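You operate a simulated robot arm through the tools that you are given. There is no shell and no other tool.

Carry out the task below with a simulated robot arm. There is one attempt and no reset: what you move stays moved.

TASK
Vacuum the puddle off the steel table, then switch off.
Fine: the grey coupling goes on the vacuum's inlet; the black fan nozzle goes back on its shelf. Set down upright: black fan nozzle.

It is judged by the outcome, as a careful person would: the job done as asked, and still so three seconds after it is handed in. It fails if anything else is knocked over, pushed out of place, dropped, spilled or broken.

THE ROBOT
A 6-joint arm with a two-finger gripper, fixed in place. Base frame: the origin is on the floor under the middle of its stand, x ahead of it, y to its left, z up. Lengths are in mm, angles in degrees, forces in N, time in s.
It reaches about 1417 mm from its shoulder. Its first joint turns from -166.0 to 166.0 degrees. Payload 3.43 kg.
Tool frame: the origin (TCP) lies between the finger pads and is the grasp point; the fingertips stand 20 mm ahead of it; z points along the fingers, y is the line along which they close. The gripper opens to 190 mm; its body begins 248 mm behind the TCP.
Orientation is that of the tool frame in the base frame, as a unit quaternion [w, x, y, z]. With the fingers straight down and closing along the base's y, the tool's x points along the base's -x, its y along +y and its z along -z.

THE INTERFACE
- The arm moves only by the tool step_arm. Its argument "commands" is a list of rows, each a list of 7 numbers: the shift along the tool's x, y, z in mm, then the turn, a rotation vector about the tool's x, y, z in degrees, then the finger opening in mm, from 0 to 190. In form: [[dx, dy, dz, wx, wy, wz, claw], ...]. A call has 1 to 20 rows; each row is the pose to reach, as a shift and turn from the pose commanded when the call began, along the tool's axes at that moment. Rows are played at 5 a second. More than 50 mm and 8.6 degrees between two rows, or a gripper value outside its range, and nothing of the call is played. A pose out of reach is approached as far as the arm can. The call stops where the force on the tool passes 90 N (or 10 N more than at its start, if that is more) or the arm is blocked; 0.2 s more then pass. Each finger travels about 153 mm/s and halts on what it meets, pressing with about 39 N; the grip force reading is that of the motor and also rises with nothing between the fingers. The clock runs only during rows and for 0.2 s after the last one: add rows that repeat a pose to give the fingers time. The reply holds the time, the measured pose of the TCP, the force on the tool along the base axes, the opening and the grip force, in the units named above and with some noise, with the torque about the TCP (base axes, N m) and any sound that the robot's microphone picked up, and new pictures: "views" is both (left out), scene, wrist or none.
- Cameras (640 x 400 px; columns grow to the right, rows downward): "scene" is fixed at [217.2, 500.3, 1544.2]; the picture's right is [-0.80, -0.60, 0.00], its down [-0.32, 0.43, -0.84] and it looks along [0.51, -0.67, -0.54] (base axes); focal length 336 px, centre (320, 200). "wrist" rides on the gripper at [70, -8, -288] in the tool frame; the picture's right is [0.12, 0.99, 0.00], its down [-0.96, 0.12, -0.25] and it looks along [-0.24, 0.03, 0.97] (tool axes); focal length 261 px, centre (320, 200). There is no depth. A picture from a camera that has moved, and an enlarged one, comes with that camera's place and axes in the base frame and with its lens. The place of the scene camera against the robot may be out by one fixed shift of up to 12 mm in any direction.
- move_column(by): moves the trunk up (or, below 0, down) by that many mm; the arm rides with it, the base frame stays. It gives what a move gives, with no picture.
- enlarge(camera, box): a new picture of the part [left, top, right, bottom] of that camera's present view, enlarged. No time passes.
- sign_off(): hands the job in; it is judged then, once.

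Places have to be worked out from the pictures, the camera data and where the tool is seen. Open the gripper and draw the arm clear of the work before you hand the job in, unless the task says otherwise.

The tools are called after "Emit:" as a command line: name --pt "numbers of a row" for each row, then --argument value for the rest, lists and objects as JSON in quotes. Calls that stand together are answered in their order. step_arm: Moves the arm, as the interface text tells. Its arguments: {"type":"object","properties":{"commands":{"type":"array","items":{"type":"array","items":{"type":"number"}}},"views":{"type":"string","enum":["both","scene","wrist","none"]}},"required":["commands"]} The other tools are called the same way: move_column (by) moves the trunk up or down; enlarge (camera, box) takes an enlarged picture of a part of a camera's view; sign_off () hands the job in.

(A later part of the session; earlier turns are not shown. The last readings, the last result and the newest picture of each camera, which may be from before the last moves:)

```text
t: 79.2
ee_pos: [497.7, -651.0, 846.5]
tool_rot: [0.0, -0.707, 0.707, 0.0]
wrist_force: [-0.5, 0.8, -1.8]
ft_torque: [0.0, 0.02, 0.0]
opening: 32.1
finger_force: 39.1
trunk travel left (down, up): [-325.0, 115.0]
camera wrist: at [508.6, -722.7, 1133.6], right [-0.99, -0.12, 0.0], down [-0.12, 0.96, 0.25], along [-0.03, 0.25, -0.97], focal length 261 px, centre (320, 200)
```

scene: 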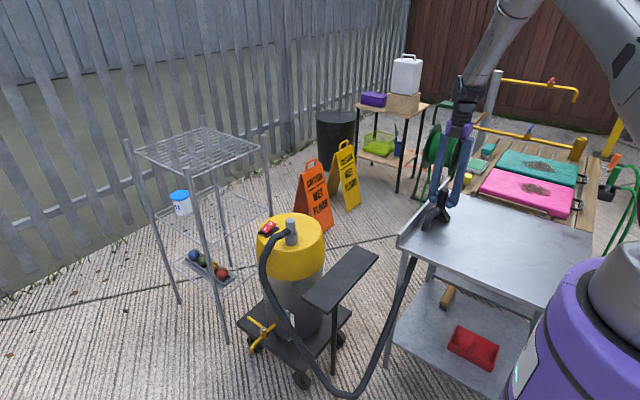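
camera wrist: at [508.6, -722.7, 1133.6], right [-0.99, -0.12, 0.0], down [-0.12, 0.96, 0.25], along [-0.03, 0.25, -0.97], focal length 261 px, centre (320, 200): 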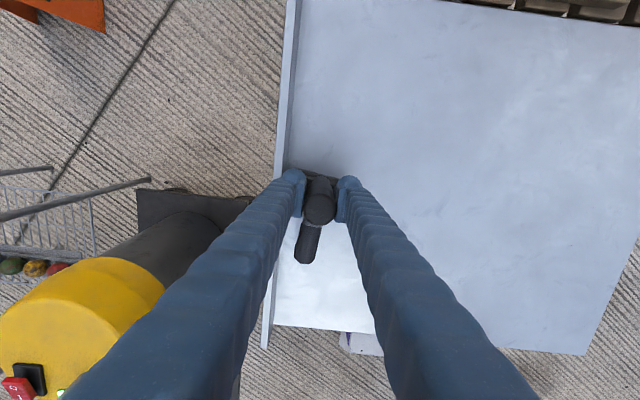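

In this view the area already passed (behind the nozzle) looks brighter than the rest of the table; I zoom in to see whether a wet/dry boundary is visible.

Emit:
enlarge --camera "wrist" --box '[250, 200, 442, 320]'

Emit:
enlarge --camera "wrist" --box '[420, 220, 612, 340]'

Emit:
enlarge --camera "wrist" --box '[280, 0, 600, 200]'

Emit:
enlarge --camera "scene" --box '[380, 180, 600, 318]'

```text
3.33 times, centred on (346, 260) of wrist
camera zoom: at [508.6, -722.7, 1133.6], right [-0.99, -0.12, 0.0], down [-0.12, 0.96, 0.25], along [-0.03, 0.25, -0.97], focal length 869 px, centre (233, 0)
```

zoom: 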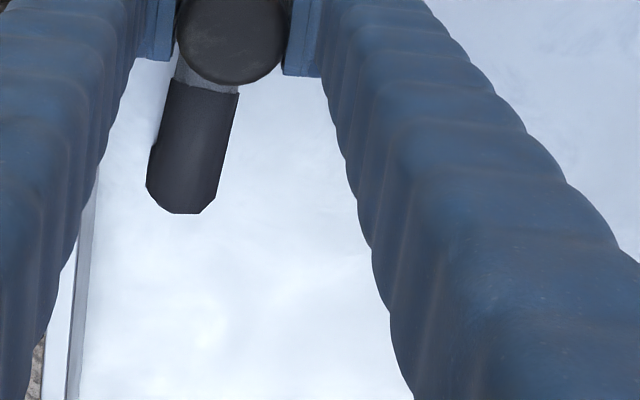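

```text
3.33 times, centred on (516, 280) of wrist
camera zoom: at [508.6, -722.7, 1133.6], right [-0.99, -0.12, 0.0], down [-0.12, 0.96, 0.25], along [-0.03, 0.25, -0.97], focal length 869 px, centre (-333, -67)
```

zoom: 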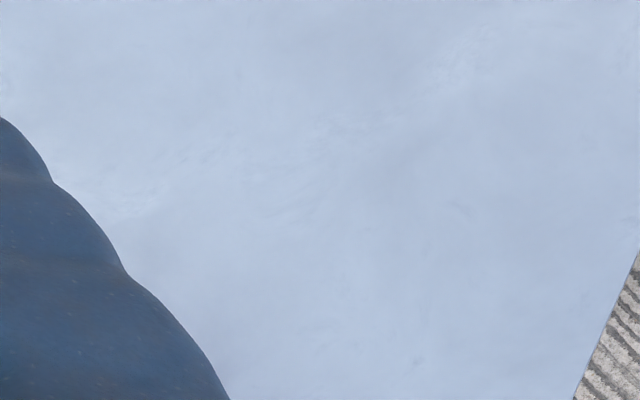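

```text
2.00 times, centred on (440, 100) of wrist
camera zoom: at [508.6, -722.7, 1133.6], right [-0.99, -0.12, 0.0], down [-0.12, 0.96, 0.25], along [-0.03, 0.25, -0.97], focal length 521 px, centre (80, 400)
```

zoom: 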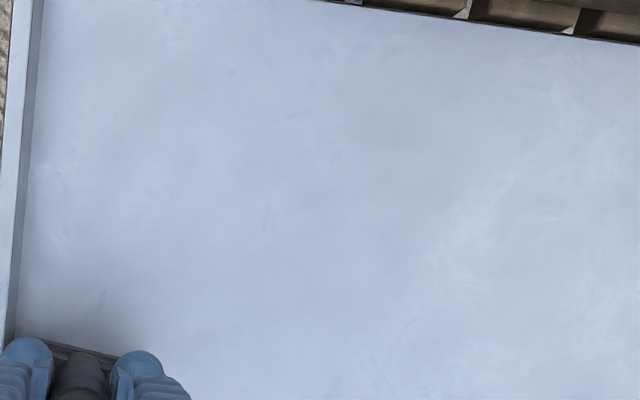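

```text
2.90 times, centred on (490, 249) of scene
camera zoom: at [217.2, 500.3, 1544.2], right [-0.8, -0.6, 0.0], down [-0.32, 0.43, -0.84], along [0.51, -0.67, -0.54], focal length 974 px, centre (-173, 58)
```

zoom: 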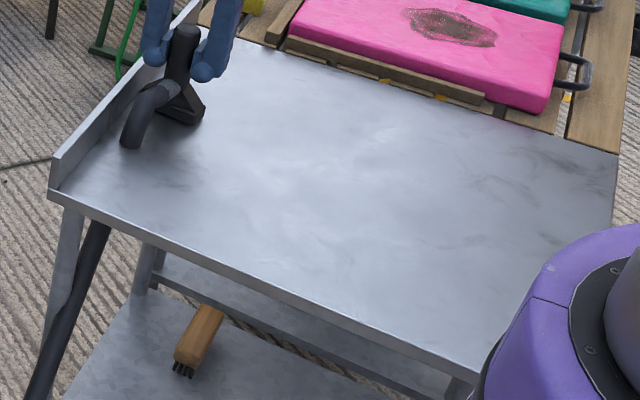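

No clear wet/dry edge; the hose drapes freely. I continue the strip to about y=-868, staying short of the pallet.

Emit:
step_arm --pt "20 0 0 0 0 0 0" --pt "40 0 0 0 0 0 0" --pt "60 0 0 0 0 0 0" --pt "80 0 0 0 0 0 0" --pt "100 0 0 0 0 0 0" --pt "120 0 0 0 0 0 0" --pt "140 0 0 0 0 0 0" --pt "160 0 0 0 0 0 0" --pt "180 0 0 0 0 0 0" --pt "200 0 0 0 0 0 0" --pt "213 0 0 0 0 0 0" --pt "213 0 0 0 0 0 0" --views "both"

Emit:
enlarge --camera "scene" --box '[390, 170, 510, 245]'

Emit:
enlarge --camera "scene" --box '[230, 290, 400, 396]'

```text
t: 81.8
ee_pos: [497.7, -862.6, 847.3]
tool_rot: [0.001, 0.707, -0.707, 0.0]
wrist_force: [-0.3, -0.6, -0.7]
ft_torque: [0.0, -0.01, -0.01]
opening: 32.1
finger_force: 38.9
trunk travel left (down, up): [-325.0, 115.0]
camera wrist: at [507.3, -934.7, 1133.7], right [-0.99, -0.12, 0.0], down [-0.12, 0.96, 0.25], along [-0.03, 0.25, -0.97], focal length 261 px, centre (320, 200)
```

scene: 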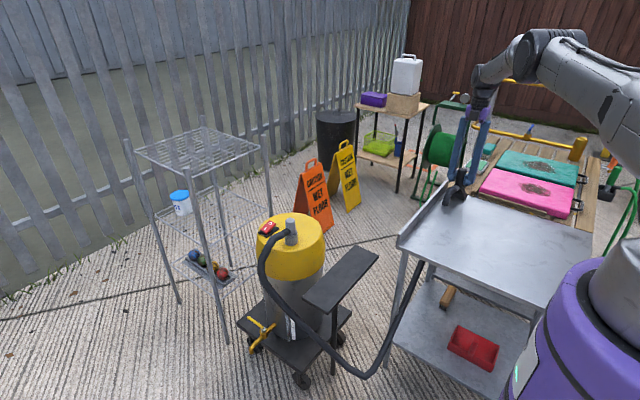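
wrist: 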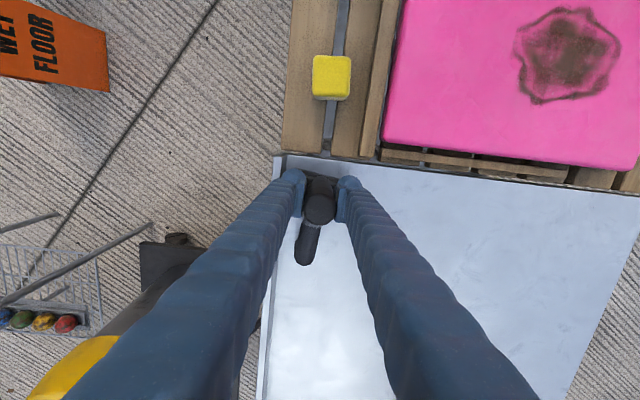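

```text
5.33 times, centred on (450, 208) of scene
camera zoom: at [217.2, 500.3, 1544.2], right [-0.8, -0.6, 0.0], down [-0.32, 0.43, -0.84], along [0.51, -0.67, -0.54], focal length 1792 px, centre (-373, 160)
```

zoom: 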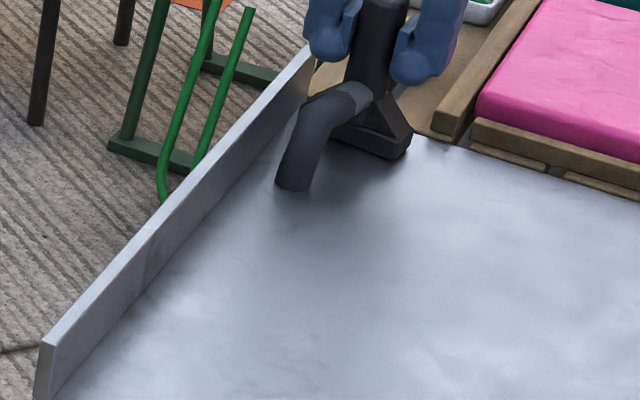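

```text
3.76 times, centred on (315, 343) of scene
camera zoom: at [217.2, 500.3, 1544.2], right [-0.8, -0.6, 0.0], down [-0.32, 0.43, -0.84], along [0.51, -0.67, -0.54], focal length 1265 px, centre (339, -338)
```

zoom: 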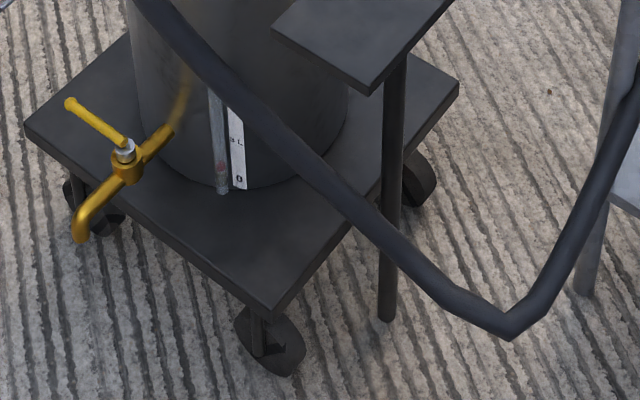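

No change at the gauge yet. I step 75 mm toward -x and sweep the second strip back toward +y.

Emit:
step_arm --pt "0 25 0 0 0 0 0" --pt "0 50 0 0 0 0 0" --pt "0 75 0 0 0 0 0" --pt "-27 75 0 0 0 0 0" --pt "-54 75 0 0 0 0 0" --pt "-81 75 0 0 0 0 0" --pt "-108 75 0 0 0 0 0" --pt "-135 75 0 0 0 0 0" --pt "-162 75 0 0 0 0 0" --pt "-189 75 0 0 0 0 0" --pt "-216 75 0 0 0 0 0" --pt "-243 75 0 0 0 0 0" --pt "-270 75 0 0 0 0 0" --pt "-297 75 0 0 0 0 0" --pt "-324 75 0 0 0 0 0" --pt "-351 75 0 0 0 0 0" --pt "-378 75 0 0 0 0 0" --pt "-405 75 0 0 0 0 0" --pt "-432 75 0 0 0 0 0" --pt "-448 75 0 0 0 0 0" --views "both"

Emit:
enlarge --camera "scene" --box '[260, 290, 340, 340]'

Emit:
enlarge --camera "scene" --box '[400, 180, 600, 305]'

```text
t: 86.0
ee_pos: [423.1, -415.4, 847.8]
tool_rot: [0.0, -0.707, 0.707, 0.0]
wrist_force: [0.4, 0.3, -0.4]
ft_torque: [-0.04, 0.01, 0.02]
opening: 32.1
finger_force: 39.1
trunk travel left (down, up): [-325.0, 115.0]
camera wrist: at [431.9, -487.9, 1134.6], right [-0.99, -0.12, 0.0], down [-0.11, 0.96, 0.25], along [-0.03, 0.25, -0.97], focal length 261 px, centre (320, 200)
```

scene: 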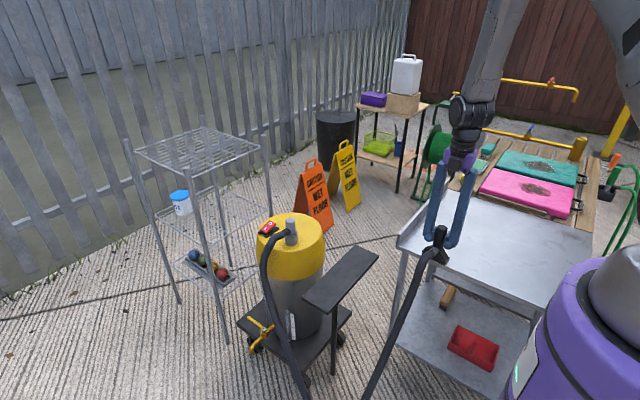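
wrist: 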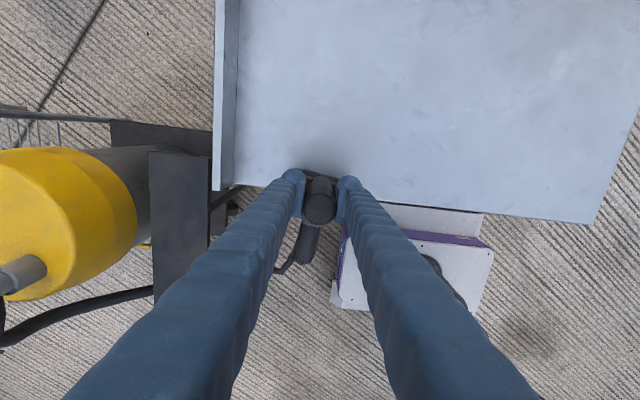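

```text
8.00 times, centred on (300, 315) of scene
camera zoom: at [217.2, 500.3, 1544.2], right [-0.8, -0.6, 0.0], down [-0.32, 0.43, -0.84], along [0.51, -0.67, -0.54], focal length 2688 px, centre (480, -720)
```

zoom: 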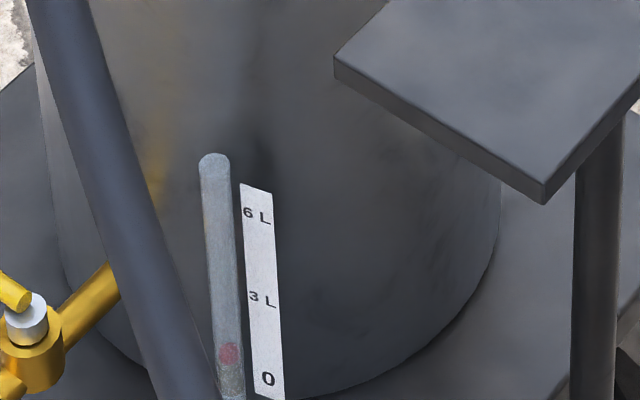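

```text
3.20 times, centred on (500, 242) of scene
camera zoom: at [217.2, 500.3, 1544.2], right [-0.8, -0.6, 0.0], down [-0.32, 0.43, -0.84], along [0.51, -0.67, -0.54], focal length 1075 px, centre (-256, 64)
```

zoom: 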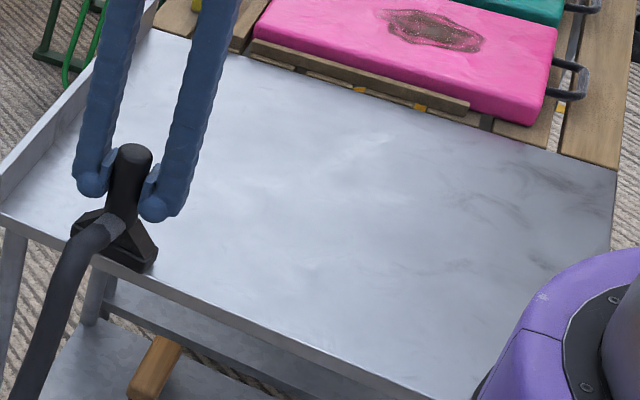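

Emit:
enlarge --camera "wrist" --box '[480, 20, 640, 120]'

Emit:
enlarge --camera "wrist" --box '[340, 0, 500, 100]'

Emit:
enlarge --camera "wrist" --box '[440, 110, 600, 210]'

```text
4.00 times, centred on (560, 70) of wrist
camera zoom: at [431.9, -487.9, 1134.6], right [-0.99, -0.12, 0.0], down [-0.11, 0.96, 0.25], along [-0.03, 0.25, -0.97], focal length 1043 px, centre (-640, 720)
```

zoom: 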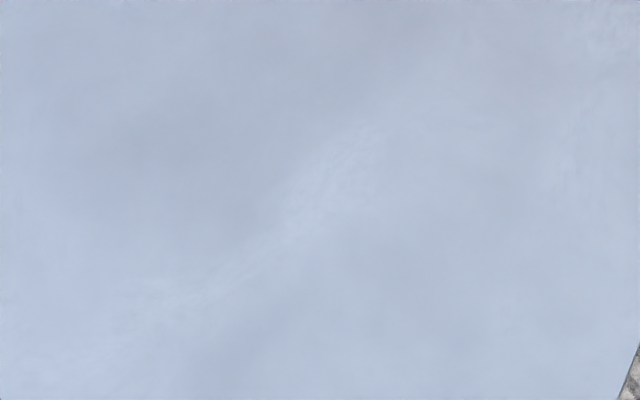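

```text
4.00 times, centred on (420, 50) of wrist
camera zoom: at [431.9, -487.9, 1134.6], right [-0.99, -0.12, 0.0], down [-0.11, 0.96, 0.25], along [-0.03, 0.25, -0.97], focal length 1043 px, centre (-80, 800)
```

zoom: 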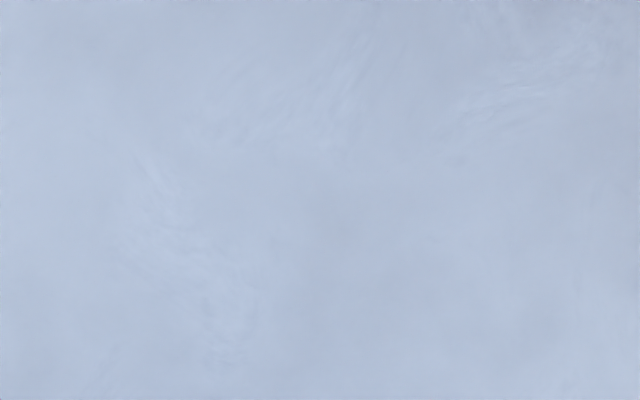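

```text
4.00 times, centred on (520, 160) of wrist
camera zoom: at [431.9, -487.9, 1134.6], right [-0.99, -0.12, 0.0], down [-0.11, 0.96, 0.25], along [-0.03, 0.25, -0.97], focal length 1043 px, centre (-480, 360)
```

zoom: 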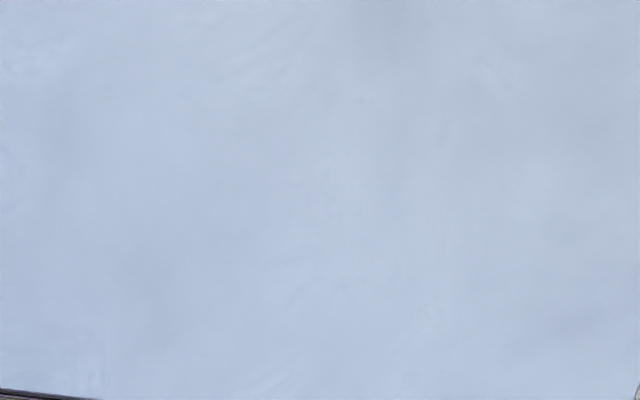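

Still nothing visible to go by, so I keep covering the table: third strip at x≈348, about 1 mm lower, sweeping toward -y.

Emit:
step_arm --pt "0 25 0 0 0 0 0" --pt "0 50 0.5 0 0 0 0" --pt "0 75 1 0 0 0 0" --pt "27 75 1 0 0 0 0" --pt "54 75 1 0 0 0 0" --pt "81 75 1 0 0 0 0" --pt "108 75 1 0 0 0 0" --pt "135 75 1 0 0 0 0" --pt "162 75 1 0 0 0 0" --pt "189 75 1 0 0 0 0" --pt "216 75 1 0 0 0 0" --pt "243 75 1 0 0 0 0" --pt "270 75 1 0 0 0 0" --pt "297 75 1 0 0 0 0" --pt "324 75 1 0 0 0 0" --pt "351 75 1 0 0 0 0" --pt "378 75 1 0 0 0 0" --pt "405 75 1 0 0 0 0" --pt "432 75 1 0 0 0 0" --pt "448 75 1 0 0 0 0" --views "both"

Emit:
enlarge --camera "scene" --box '[260, 290, 340, 340]'

Emit:
enlarge --camera "scene" --box '[400, 180, 600, 305]'

```text
t: 90.2
ee_pos: [347.8, -864.1, 846.5]
tool_rot: [0.0, -0.707, 0.707, 0.001]
wrist_force: [-0.3, 0.3, -0.9]
ft_torque: [0.0, -0.04, 0.0]
opening: 32.0
finger_force: 39.1
trunk travel left (down, up): [-325.0, 115.0]
camera wrist: at [356.9, -935.7, 1133.0], right [-0.99, -0.12, 0.0], down [-0.12, 0.96, 0.25], along [-0.03, 0.25, -0.97], focal length 261 px, centre (320, 200)
```

scene: 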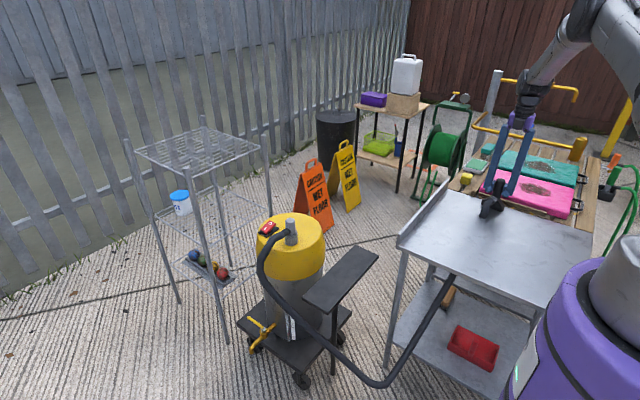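
wrist: 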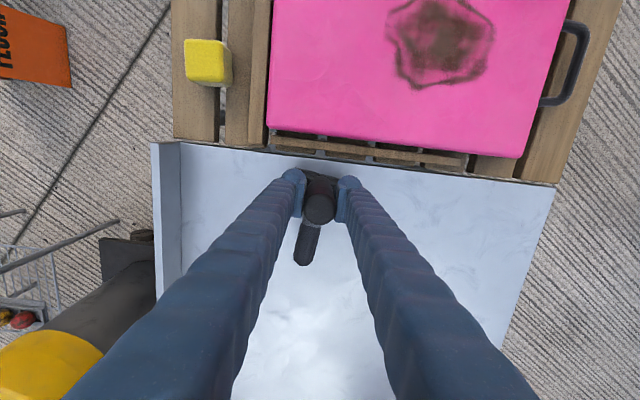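

```text
8.00 times, centred on (300, 315) of scene
camera zoom: at [217.2, 500.3, 1544.2], right [-0.8, -0.6, 0.0], down [-0.32, 0.43, -0.84], along [0.51, -0.67, -0.54], focal length 2688 px, centre (480, -720)
```

zoom: 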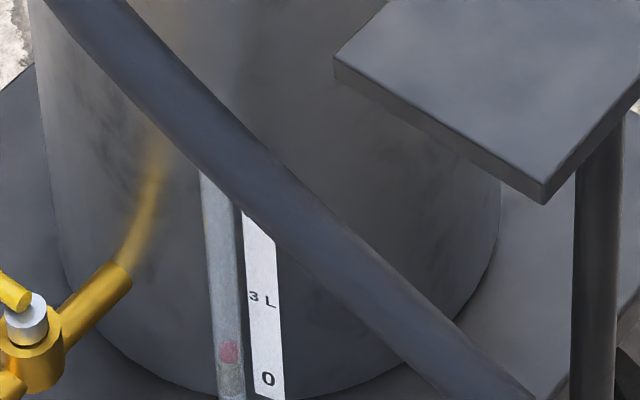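

```text
3.20 times, centred on (500, 242) of scene
camera zoom: at [217.2, 500.3, 1544.2], right [-0.8, -0.6, 0.0], down [-0.32, 0.43, -0.84], along [0.51, -0.67, -0.54], focal length 1075 px, centre (-256, 64)
```

zoom: 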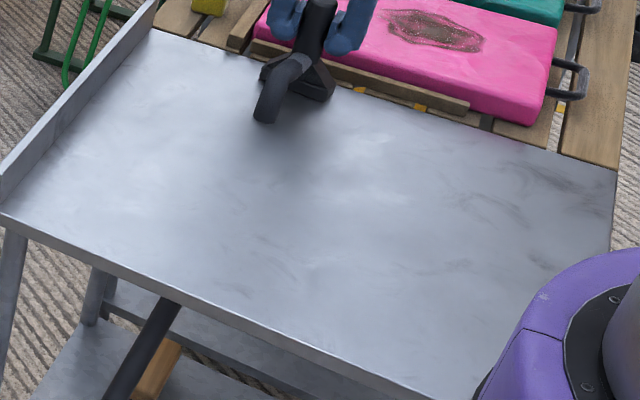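

The float seems at most a hair higher. Fourth strip: x≈273, sweeping back toward +y.

Emit:
step_arm --pt "0 25 0 0 0 0 0" --pt "0 50 0 0 0 0 0" --pt "0 75 0 0 0 0 0" --pt "-27 75 0 0 0 0 0" --pt "-54 75 0 0 0 0 0" --pt "-81 75 0 0 0 0 0" --pt "-108 75 0 0 0 0 0" --pt "-135 75 0 0 0 0 0" --pt "-162 75 0 0 0 0 0" --pt "-189 75 0 0 0 0 0" --pt "-216 75 0 0 0 0 0" --pt "-243 75 0 0 0 0 0" --pt "-270 75 0 0 0 0 0" --pt "-297 75 0 0 0 0 0" --pt "-324 75 0 0 0 0 0" --pt "-351 75 0 0 0 0 0" --pt "-378 75 0 0 0 0 0" --pt "-405 75 0 0 0 0 0" --pt "-432 75 0 0 0 0 0" --pt "-448 75 0 0 0 0 0" --views "both"

Emit:
enlarge --camera "scene" --box '[260, 290, 340, 340]'

```text
t: 94.4
ee_pos: [272.7, -416.9, 846.0]
tool_rot: [0.0, 0.707, -0.707, 0.001]
wrist_force: [2.9, -5.0, 22.2]
ft_torque: [-0.03, -0.27, -0.08]
opening: 32.2
finger_force: 39.3
trunk travel left (down, up): [-325.0, 115.0]
camera wrist: at [281.6, -487.2, 1133.0], right [-0.99, -0.12, 0.0], down [-0.12, 0.96, 0.25], along [-0.03, 0.24, -0.97], focal length 261 px, centre (320, 200)
```

scene: 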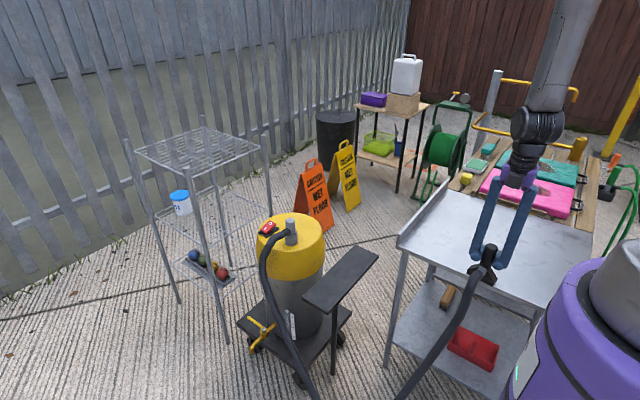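
wrist: 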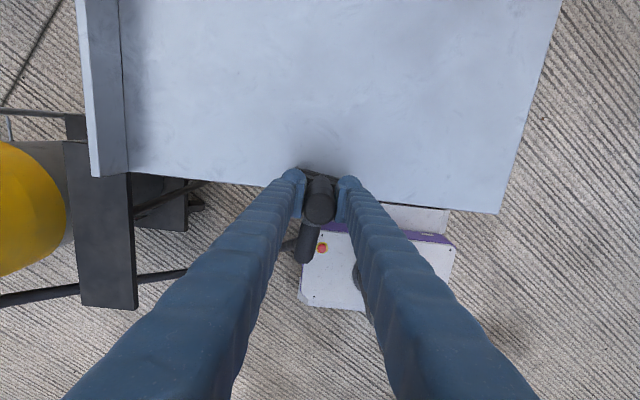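

```text
8.00 times, centred on (300, 315) of scene
camera zoom: at [217.2, 500.3, 1544.2], right [-0.8, -0.6, 0.0], down [-0.32, 0.43, -0.84], along [0.51, -0.67, -0.54], focal length 2688 px, centre (480, -720)
```

zoom: 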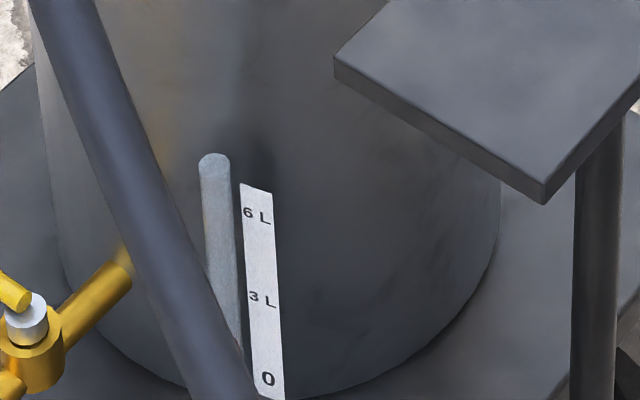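

It touched the table lightly (22 N) at the end. I raise 1.5 mm and run the fifth strip at x≈198 toward -y.

Emit:
step_arm --pt "0 0 -1.5 0 0 0 0" --pt "0 25 -1.5 0 0 0 0" --pt "0 50 -1.5 0 0 0 0" --pt "0 75 -1.5 0 0 0 0" --pt "27 75 -1.5 0 0 0 0" --pt "54 75 -1.5 0 0 0 0" --pt "81 75 -1.5 0 0 0 0" --pt "108 75 -1.5 0 0 0 0" --pt "135 75 -1.5 0 0 0 0" --pt "162 75 -1.5 0 0 0 0" --pt "189 75 -1.5 0 0 0 0" --pt "216 75 -1.5 0 0 0 0" --pt "243 75 -1.5 0 0 0 0" --pt "270 75 -1.5 0 0 0 0" --pt "297 75 -1.5 0 0 0 0" --pt "324 75 -1.5 0 0 0 0" --pt "351 75 -1.5 0 0 0 0" --pt "378 75 -1.5 0 0 0 0" --pt "405 75 -1.5 0 0 0 0" --pt "446 75 -1.5 0 0 0 0" --views "both"

Emit:
enlarge --camera "scene" --box '[260, 290, 340, 340]'

Emit:
enlarge --camera "scene" --box '[400, 180, 600, 305]'

```text
t: 98.6
ee_pos: [195.7, -862.4, 846.7]
tool_rot: [-0.001, 0.708, -0.707, -0.001]
wrist_force: [-0.2, 0.2, -1.4]
ft_torque: [-0.13, -0.05, -0.02]
opening: 31.9
finger_force: 39.1
trunk travel left (down, up): [-325.0, 115.0]
camera wrist: at [205.9, -933.3, 1133.6], right [-0.99, -0.12, 0.0], down [-0.12, 0.96, 0.25], along [-0.03, 0.25, -0.97], focal length 261 px, centre (320, 200)
```

scene: 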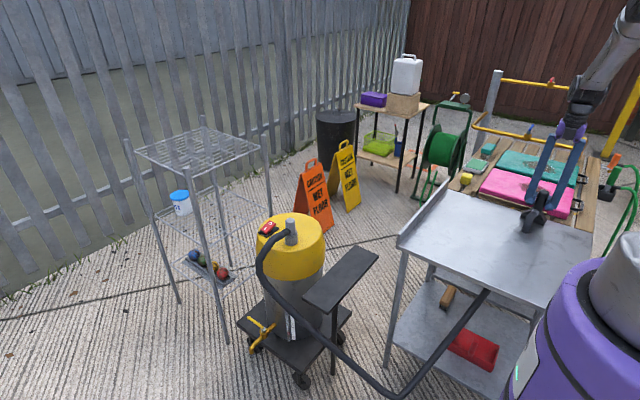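
wrist: 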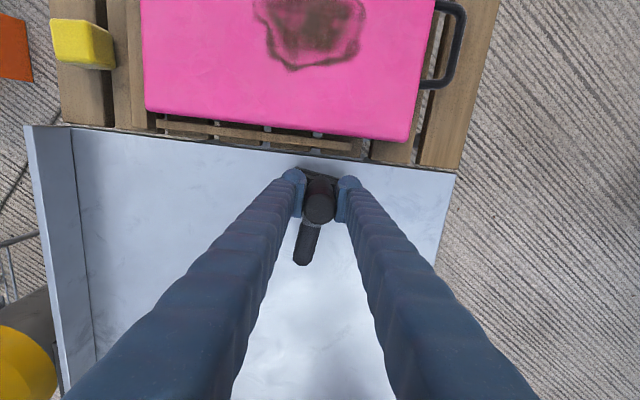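

```text
8.00 times, centred on (300, 315) of scene
camera zoom: at [217.2, 500.3, 1544.2], right [-0.8, -0.6, 0.0], down [-0.32, 0.43, -0.84], along [0.51, -0.67, -0.54], focal length 2688 px, centre (480, -720)
```

zoom: 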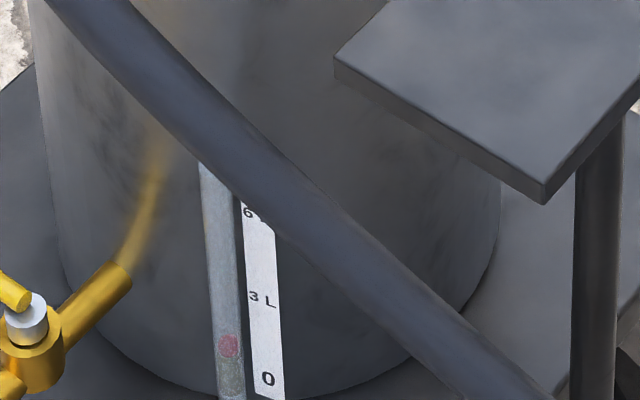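

```text
3.20 times, centred on (500, 242) of scene
camera zoom: at [217.2, 500.3, 1544.2], right [-0.8, -0.6, 0.0], down [-0.32, 0.43, -0.84], along [0.51, -0.67, -0.54], focal length 1075 px, centre (-256, 64)
```

zoom: 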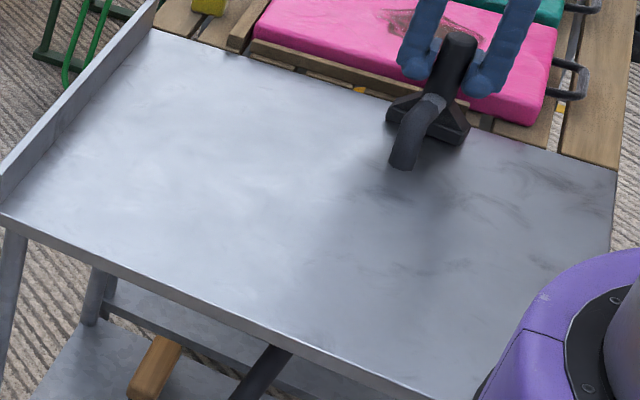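

The float has crept up (row 353→350→346), so water is being collected. Sixth strip at x≈121, sweeping toward +y.

Emit:
step_arm --pt "0 25 0 0 0 0 0" --pt "0 50 0 0 0 0 0" --pt "0 75 0 0 0 0 0" --pt "-27 75 0 0 0 0 0" --pt "-54 75 0 0 0 0 0" --pt "-81 75 0 0 0 0 0" --pt "-108 75 0 0 0 0 0" --pt "-135 75 0 0 0 0 0" --pt "-162 75 0 0 0 0 0" --pt "-189 75 0 0 0 0 0" --pt "-216 75 0 0 0 0 0" --pt "-243 75 0 0 0 0 0" --pt "-270 75 0 0 0 0 0" --pt "-297 75 0 0 0 0 0" --pt "-324 75 0 0 0 0 0" --pt "-351 75 0 0 0 0 0" --pt "-378 75 0 0 0 0 0" --pt "-378 75 0 0 0 0 0" --views "both"

Emit:
enlarge --camera "scene" --box '[260, 290, 340, 340]'

```text
t: 102.4
ee_pos: [123.5, -478.4, 846.8]
tool_rot: [0.0, 0.708, -0.707, 0.001]
wrist_force: [-0.4, 0.0, -0.7]
ft_torque: [0.0, 0.0, 0.02]
opening: 32.0
finger_force: 39.2
out of reach, approached as far as the arm can: row 3
trunk travel left (down, up): [-325.0, 115.0]
camera wrist: at [133.1, -550.3, 1133.7], right [-0.99, -0.12, 0.0], down [-0.12, 0.96, 0.25], along [-0.03, 0.25, -0.97], focal length 261 px, centre (320, 200)
```

scene: 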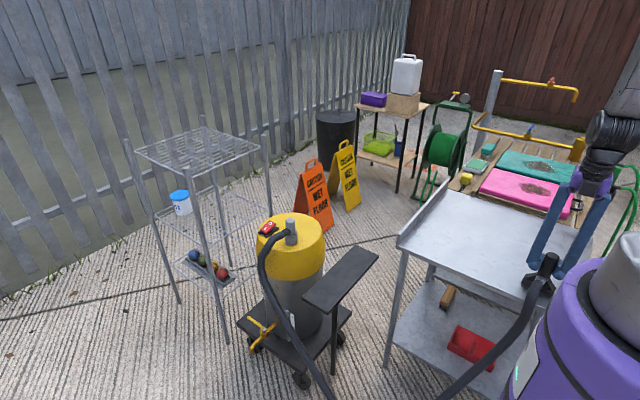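
wrist: 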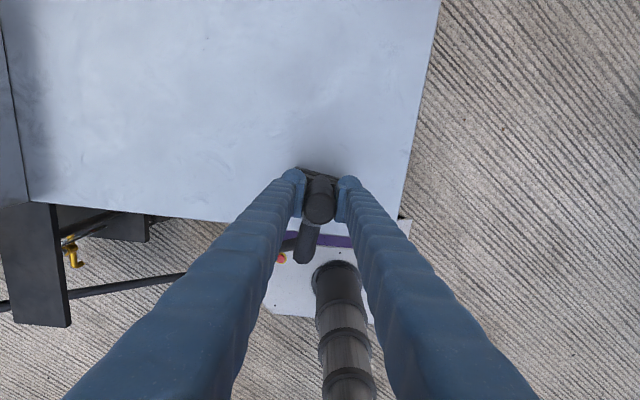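

```text
8.00 times, centred on (300, 315) of scene
camera zoom: at [217.2, 500.3, 1544.2], right [-0.8, -0.6, 0.0], down [-0.32, 0.43, -0.84], along [0.51, -0.67, -0.54], focal length 2688 px, centre (480, -720)
```

zoom: 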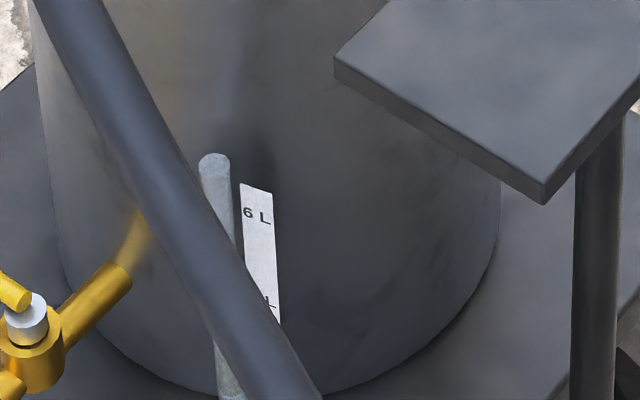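

Continuing the last part of this strip toward the near edge in small steps.

Emit:
step_arm --pt "-15 0 0 0 0 0 0" --pt "-30 0 0 0 0 0 0" --pt "-45 0 0 0 0 0 0" --pt "-60 0 0 0 0 0 0" --pt "-60 0 0 0 0 0 0" --views "scene"

```text
t: 103.6
ee_pos: [122.6, -421.1, 847.4]
tool_rot: [0.0, 0.707, -0.707, 0.0]
wrist_force: [-0.2, -0.2, -0.8]
ft_torque: [0.0, 0.03, 0.02]
opening: 32.0
finger_force: 39.2
trunk travel left (down, up): [-325.0, 115.0]
```

scene: 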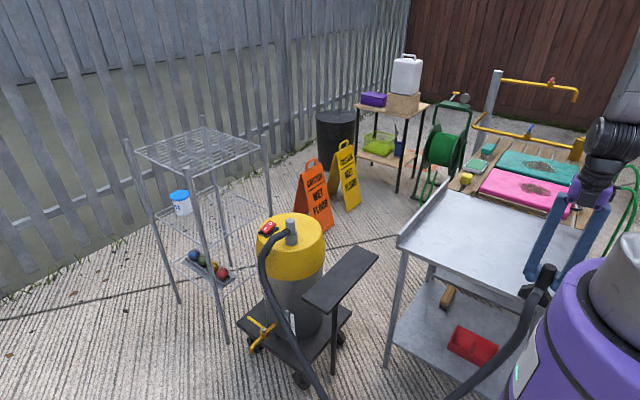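

Reached y≈-421. Now the last strip at x≈50: back off a little, shift, touch the near edge, then sweep toward -y.

Emit:
step_arm --pt "25 0 0 0 0 0 0" --pt "50 0 0 0 0 0 0" --pt "50 25 0 0 0 0 0" --pt "50 50 0 0 0 0 0" --pt "50 72 0 0 0 0 0" --pt "30 72 0 0 0 0 0" --pt "10 72 0 0 0 0 0" --pt "0 72 0 0 0 0 0" --pt "0 72 0 0 0 0 0" --views "both"

```text
t: 105.6
ee_pos: [53.9, -423.6, 848.0]
tool_rot: [0.005, -0.706, 0.708, -0.004]
wrist_force: [-0.2, 0.1, -1.3]
ft_torque: [-0.03, 0.0, -0.02]
opening: 32.0
finger_force: 39.0
out of reach, approached as far as the arm can: row 7, 8, 9
trunk travel left (down, up): [-325.0, 115.0]
camera wrist: at [59.3, -497.0, 1134.7], right [-0.99, -0.12, -0.01], down [-0.12, 0.96, 0.25], along [-0.01, 0.25, -0.97], focal length 261 px, centre (320, 200)
```

scene: 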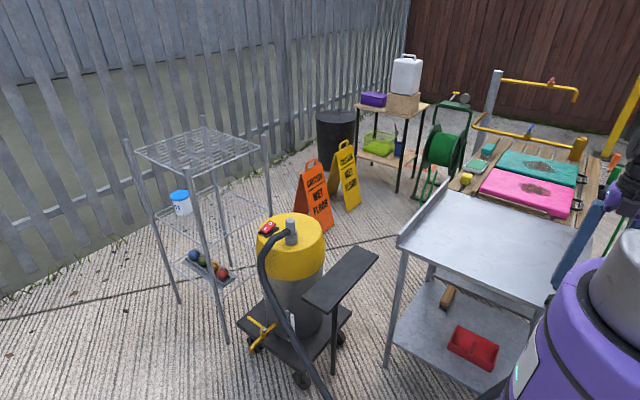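
wrist: 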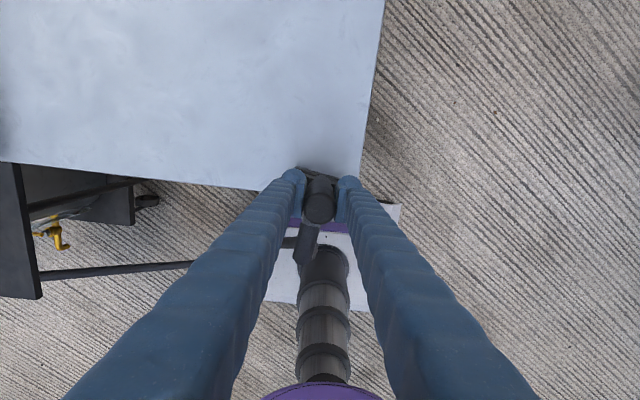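

At the reach limit but in place. Now the sweep of the last strip toward -y.

Emit:
step_arm --pt "25 0 0 0 0 0 0" --pt "50 2 0 0 0 0 0" --pt "75 2 0 0 0 0 0" --pt "100 2 0 0 0 0 0" --pt "125 2 0 0 0 0 0" --pt "150 2 0 0 0 0 0" --pt "175 2 0 0 0 0 0" --pt "200 2 0 0 0 0 0" --pt "225 2 0 0 0 0 0" --pt "250 2 0 0 0 0 0" --pt "275 2 0 0 0 0 0" --pt "300 2 0 0 0 0 0" --pt "325 2 0 0 0 0 0" --pt "350 2 0 0 0 0 0" --pt "375 2 0 0 0 0 0" --pt "400 2 0 0 0 0 0" --pt "425 2 0 0 0 0 0" --pt "438 2 0 0 0 0 0" --pt "438 2 0 0 0 0 0" --views "both"

Emit:
enlarge --camera "scene" --box '[260, 290, 340, 340]'

Emit:
enlarge --camera "scene" --box '[400, 180, 600, 305]'

```text
t: 109.6
ee_pos: [68.1, -859.7, 845.6]
tool_rot: [-0.017, -0.698, 0.716, 0.012]
wrist_force: [0.8, 0.2, 2.1]
ft_torque: [0.14, -0.09, 0.07]
opening: 31.8
finger_force: 39.0
out of reach, approached as far as the arm can: row 8, 9, 10, 11, 12, 13, 14, 15, 16, 17, 18, 19
trunk travel left (down, up): [-325.0, 115.0]
camera wrist: at [86.3, -930.6, 1133.6], right [-0.99, -0.09, 0.04], down [-0.08, 0.97, 0.25], along [-0.06, 0.24, -0.97], focal length 261 px, centre (320, 200)
```

scene: 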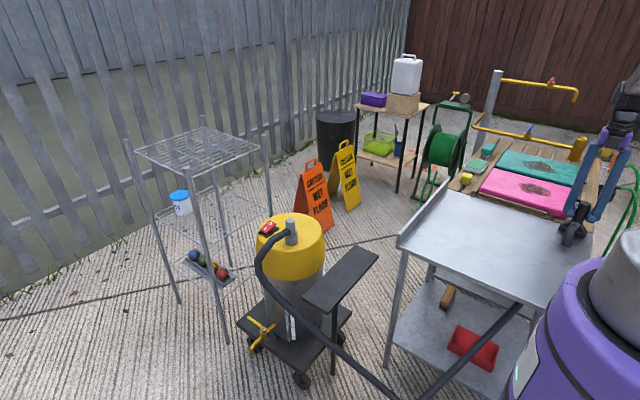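
wrist: 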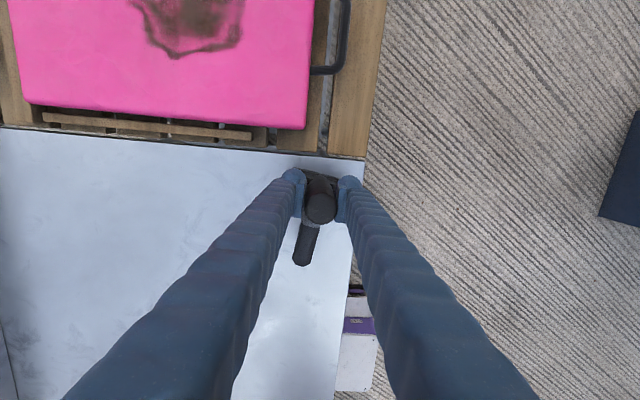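

```text
8.00 times, centred on (300, 315) of scene
camera zoom: at [217.2, 500.3, 1544.2], right [-0.8, -0.6, 0.0], down [-0.32, 0.43, -0.84], along [0.51, -0.67, -0.54], focal length 2688 px, centre (480, -720)
```

zoom: 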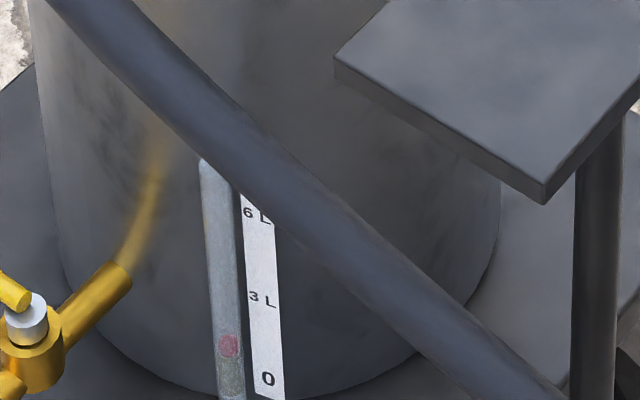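

```text
3.20 times, centred on (500, 242) of scene
camera zoom: at [217.2, 500.3, 1544.2], right [-0.8, -0.6, 0.0], down [-0.32, 0.43, -0.84], along [0.51, -0.67, -0.54], focal length 1075 px, centre (-256, 64)
```

zoom: 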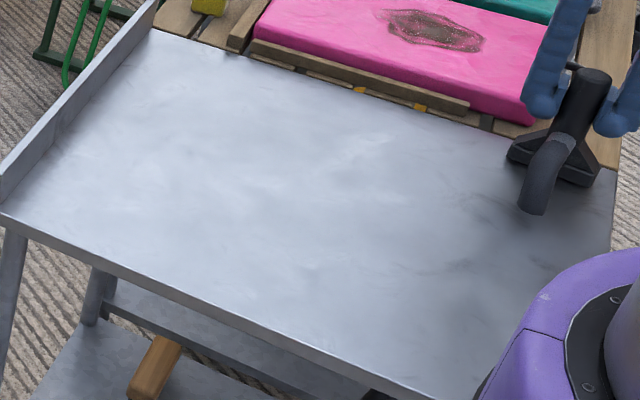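

The float now reads row ~346, unchanged by the last two strips, so the water lies around x≈190–390 where it rose. I take a finer reading of the float as a baseline before repeating those strips more slowly.

Emit:
enlarge --camera "scene" --box '[280, 320, 304, 335]'

Emit:
enlarge --camera "scene" --box '[440, 190, 520, 240]'

Emit:
enlarge --camera "scene" --box '[460, 220, 540, 270]'

```text
16.00 times, centred on (292, 328) of scene
camera zoom: at [217.2, 500.3, 1544.2], right [-0.8, -0.6, 0.0], down [-0.32, 0.43, -0.84], along [0.51, -0.67, -0.54], focal length 5376 px, centre (768, -1840)
```

zoom: 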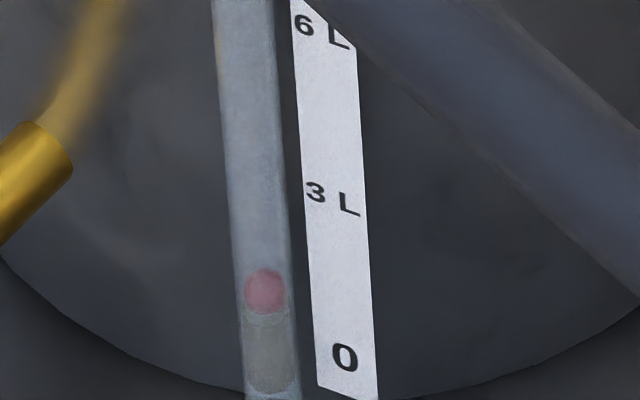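

```text
8.00 times, centred on (480, 215) of scene
camera zoom: at [217.2, 500.3, 1544.2], right [-0.8, -0.6, 0.0], down [-0.32, 0.43, -0.84], along [0.51, -0.67, -0.54], focal length 2688 px, centre (-960, 80)
```

zoom: 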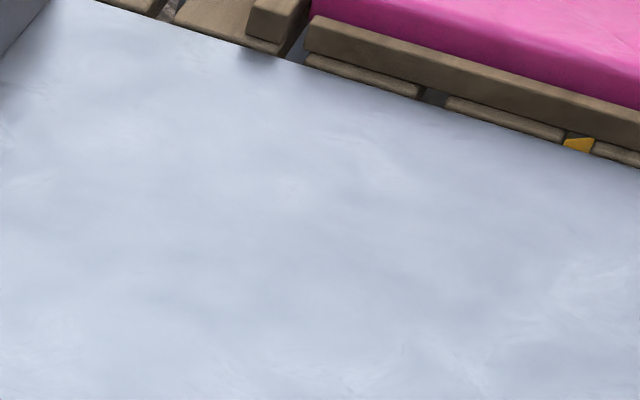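

```text
8.00 times, centred on (500, 245) of scene
camera zoom: at [217.2, 500.3, 1544.2], right [-0.8, -0.6, 0.0], down [-0.32, 0.43, -0.84], along [0.51, -0.67, -0.54], focal length 2688 px, centre (-1120, -160)
```

zoom: 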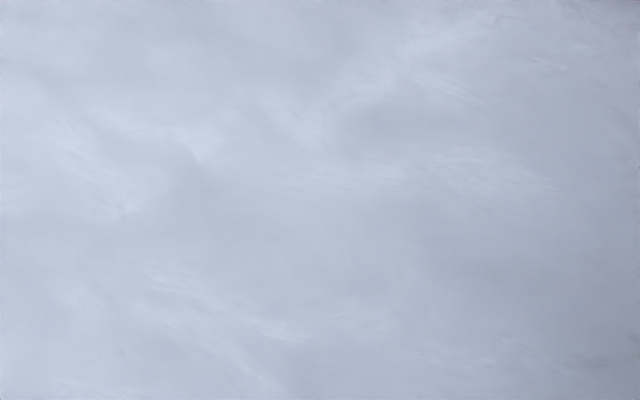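

Baseline: float at row 291 in the 16× view. I move back to x≈160 and re-sweep with strips offset by half a width, more slowly.

Emit:
step_arm --pt "-5 -25 0 0 0 0 0" --pt "-10 -50 0 0 0 0 0" --pt "-10 -75 0 0 0 0 0" --pt "-10 -100 0 0 0 0 0" --pt "-10 -100 0 0 0 0 0" --views "none"

```text
t: 110.8
ee_pos: [167.8, -848.9, 846.2]
tool_rot: [0.0, 0.707, -0.707, 0.0]
wrist_force: [-0.8, -0.7, 0.6]
ft_torque: [-0.05, 0.15, 0.01]
opening: 31.9
finger_force: 39.3
out of reach, approached as far as the arm can: row 1, 2
trunk travel left (down, up): [-325.0, 115.0]
```

Emit:
step_arm --pt "10 0 0 0 0 0 0" --pt "-10 0 0 0 0 0 0" --pt "-30 0 0 0 0 0 0" --pt "-50 0 0 0 0 0 0" --pt "-70 0 0 0 0 0 0" --pt "-90 0 0 0 0 0 0" --pt "-110 0 0 0 0 0 0" --pt "-130 0 0 0 0 0 0" --pt "-150 0 0 0 0 0 0" --pt "-170 0 0 0 0 0 0" --pt "-190 0 0 0 0 0 0" --pt "-210 0 0 0 0 0 0" --pt "-230 0 0 0 0 0 0" --pt "-250 0 0 0 0 0 0" --pt "-270 0 0 0 0 0 0" --pt "-290 0 0 0 0 0 0" --pt "-315 0 0 0 0 0 0" --pt "-345 0 0 0 0 0 0" --pt "-385 0 0 0 0 0 0" --pt "-425 0 0 0 0 0 0" --views "wrist"

Emit:
enlarge --camera "scene" --box '[280, 320, 304, 335]'

```text
t: 115.0
ee_pos: [166.6, -425.7, 847.0]
tool_rot: [0.0, 0.707, -0.707, 0.0]
wrist_force: [0.4, -0.5, -1.6]
ft_torque: [0.0, -0.02, 0.03]
opening: 32.1
finger_force: 38.4
trunk travel left (down, up): [-325.0, 115.0]
camera wrist: at [176.9, -496.2, 1134.3], right [-0.99, -0.12, 0.0], down [-0.12, 0.96, 0.25], along [-0.03, 0.25, -0.97], focal length 261 px, centre (320, 200)
```

wrist: 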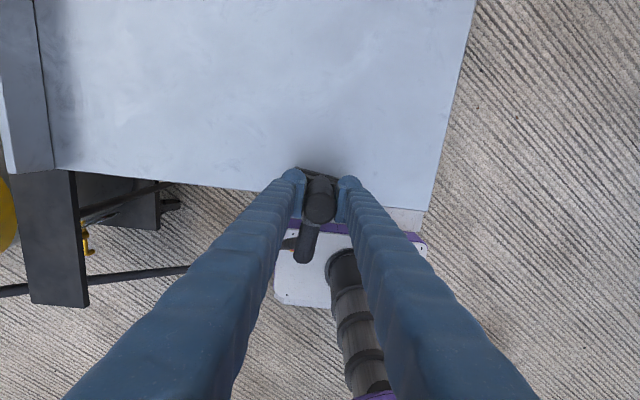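

```text
16.00 times, centred on (292, 328) of scene
camera zoom: at [217.2, 500.3, 1544.2], right [-0.8, -0.6, 0.0], down [-0.32, 0.43, -0.84], along [0.51, -0.67, -0.54], focal length 5376 px, centre (768, -1840)
```

zoom: 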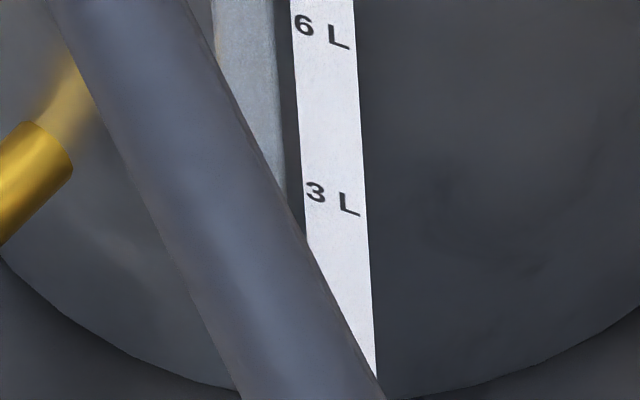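

The hose hides the gauge from here. I sweep x≈240 toward -y and read it at the far end.

Emit:
step_arm --pt "0 -25 0 0 0 0 0" --pt "0 -50 0 0 0 0 0" --pt "0 -74 0 0 0 0 0" --pt "25 -74 0 0 0 0 0" --pt "50 -74 0 0 0 0 0" --pt "75 -74 0 0 0 0 0" --pt "100 -74 0 0 0 0 0" --pt "125 -74 0 0 0 0 0" --pt "150 -74 0 0 0 0 0" --pt "175 -74 0 0 0 0 0" --pt "200 -74 0 0 0 0 0" --pt "225 -74 0 0 0 0 0" --pt "250 -74 0 0 0 0 0" --pt "275 -74 0 0 0 0 0" --pt "300 -74 0 0 0 0 0" --pt "325 -74 0 0 0 0 0" --pt "350 -74 0 0 0 0 0" --pt "375 -74 0 0 0 0 0" --pt "405 -74 0 0 0 0 0" --pt "437 -74 0 0 0 0 0" --views "none"

Emit:
enlarge --camera "scene" --box '[280, 320, 304, 335]'

```text
t: 119.2
ee_pos: [239.3, -863.5, 847.4]
tool_rot: [0.0, 0.707, -0.707, 0.0]
wrist_force: [0.7, 0.3, -2.1]
ft_torque: [-0.03, 0.0, -0.02]
opening: 31.9
finger_force: 38.8
trunk travel left (down, up): [-325.0, 115.0]
```

```text
16.00 times, centred on (292, 328) of scene
camera zoom: at [217.2, 500.3, 1544.2], right [-0.8, -0.6, 0.0], down [-0.32, 0.43, -0.84], along [0.51, -0.67, -0.54], focal length 5376 px, centre (768, -1840)
```

zoom: 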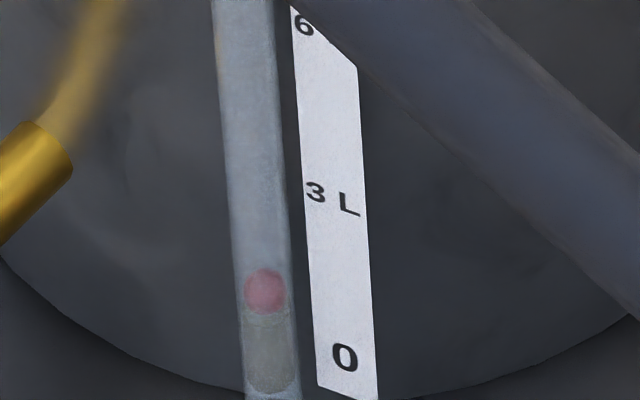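

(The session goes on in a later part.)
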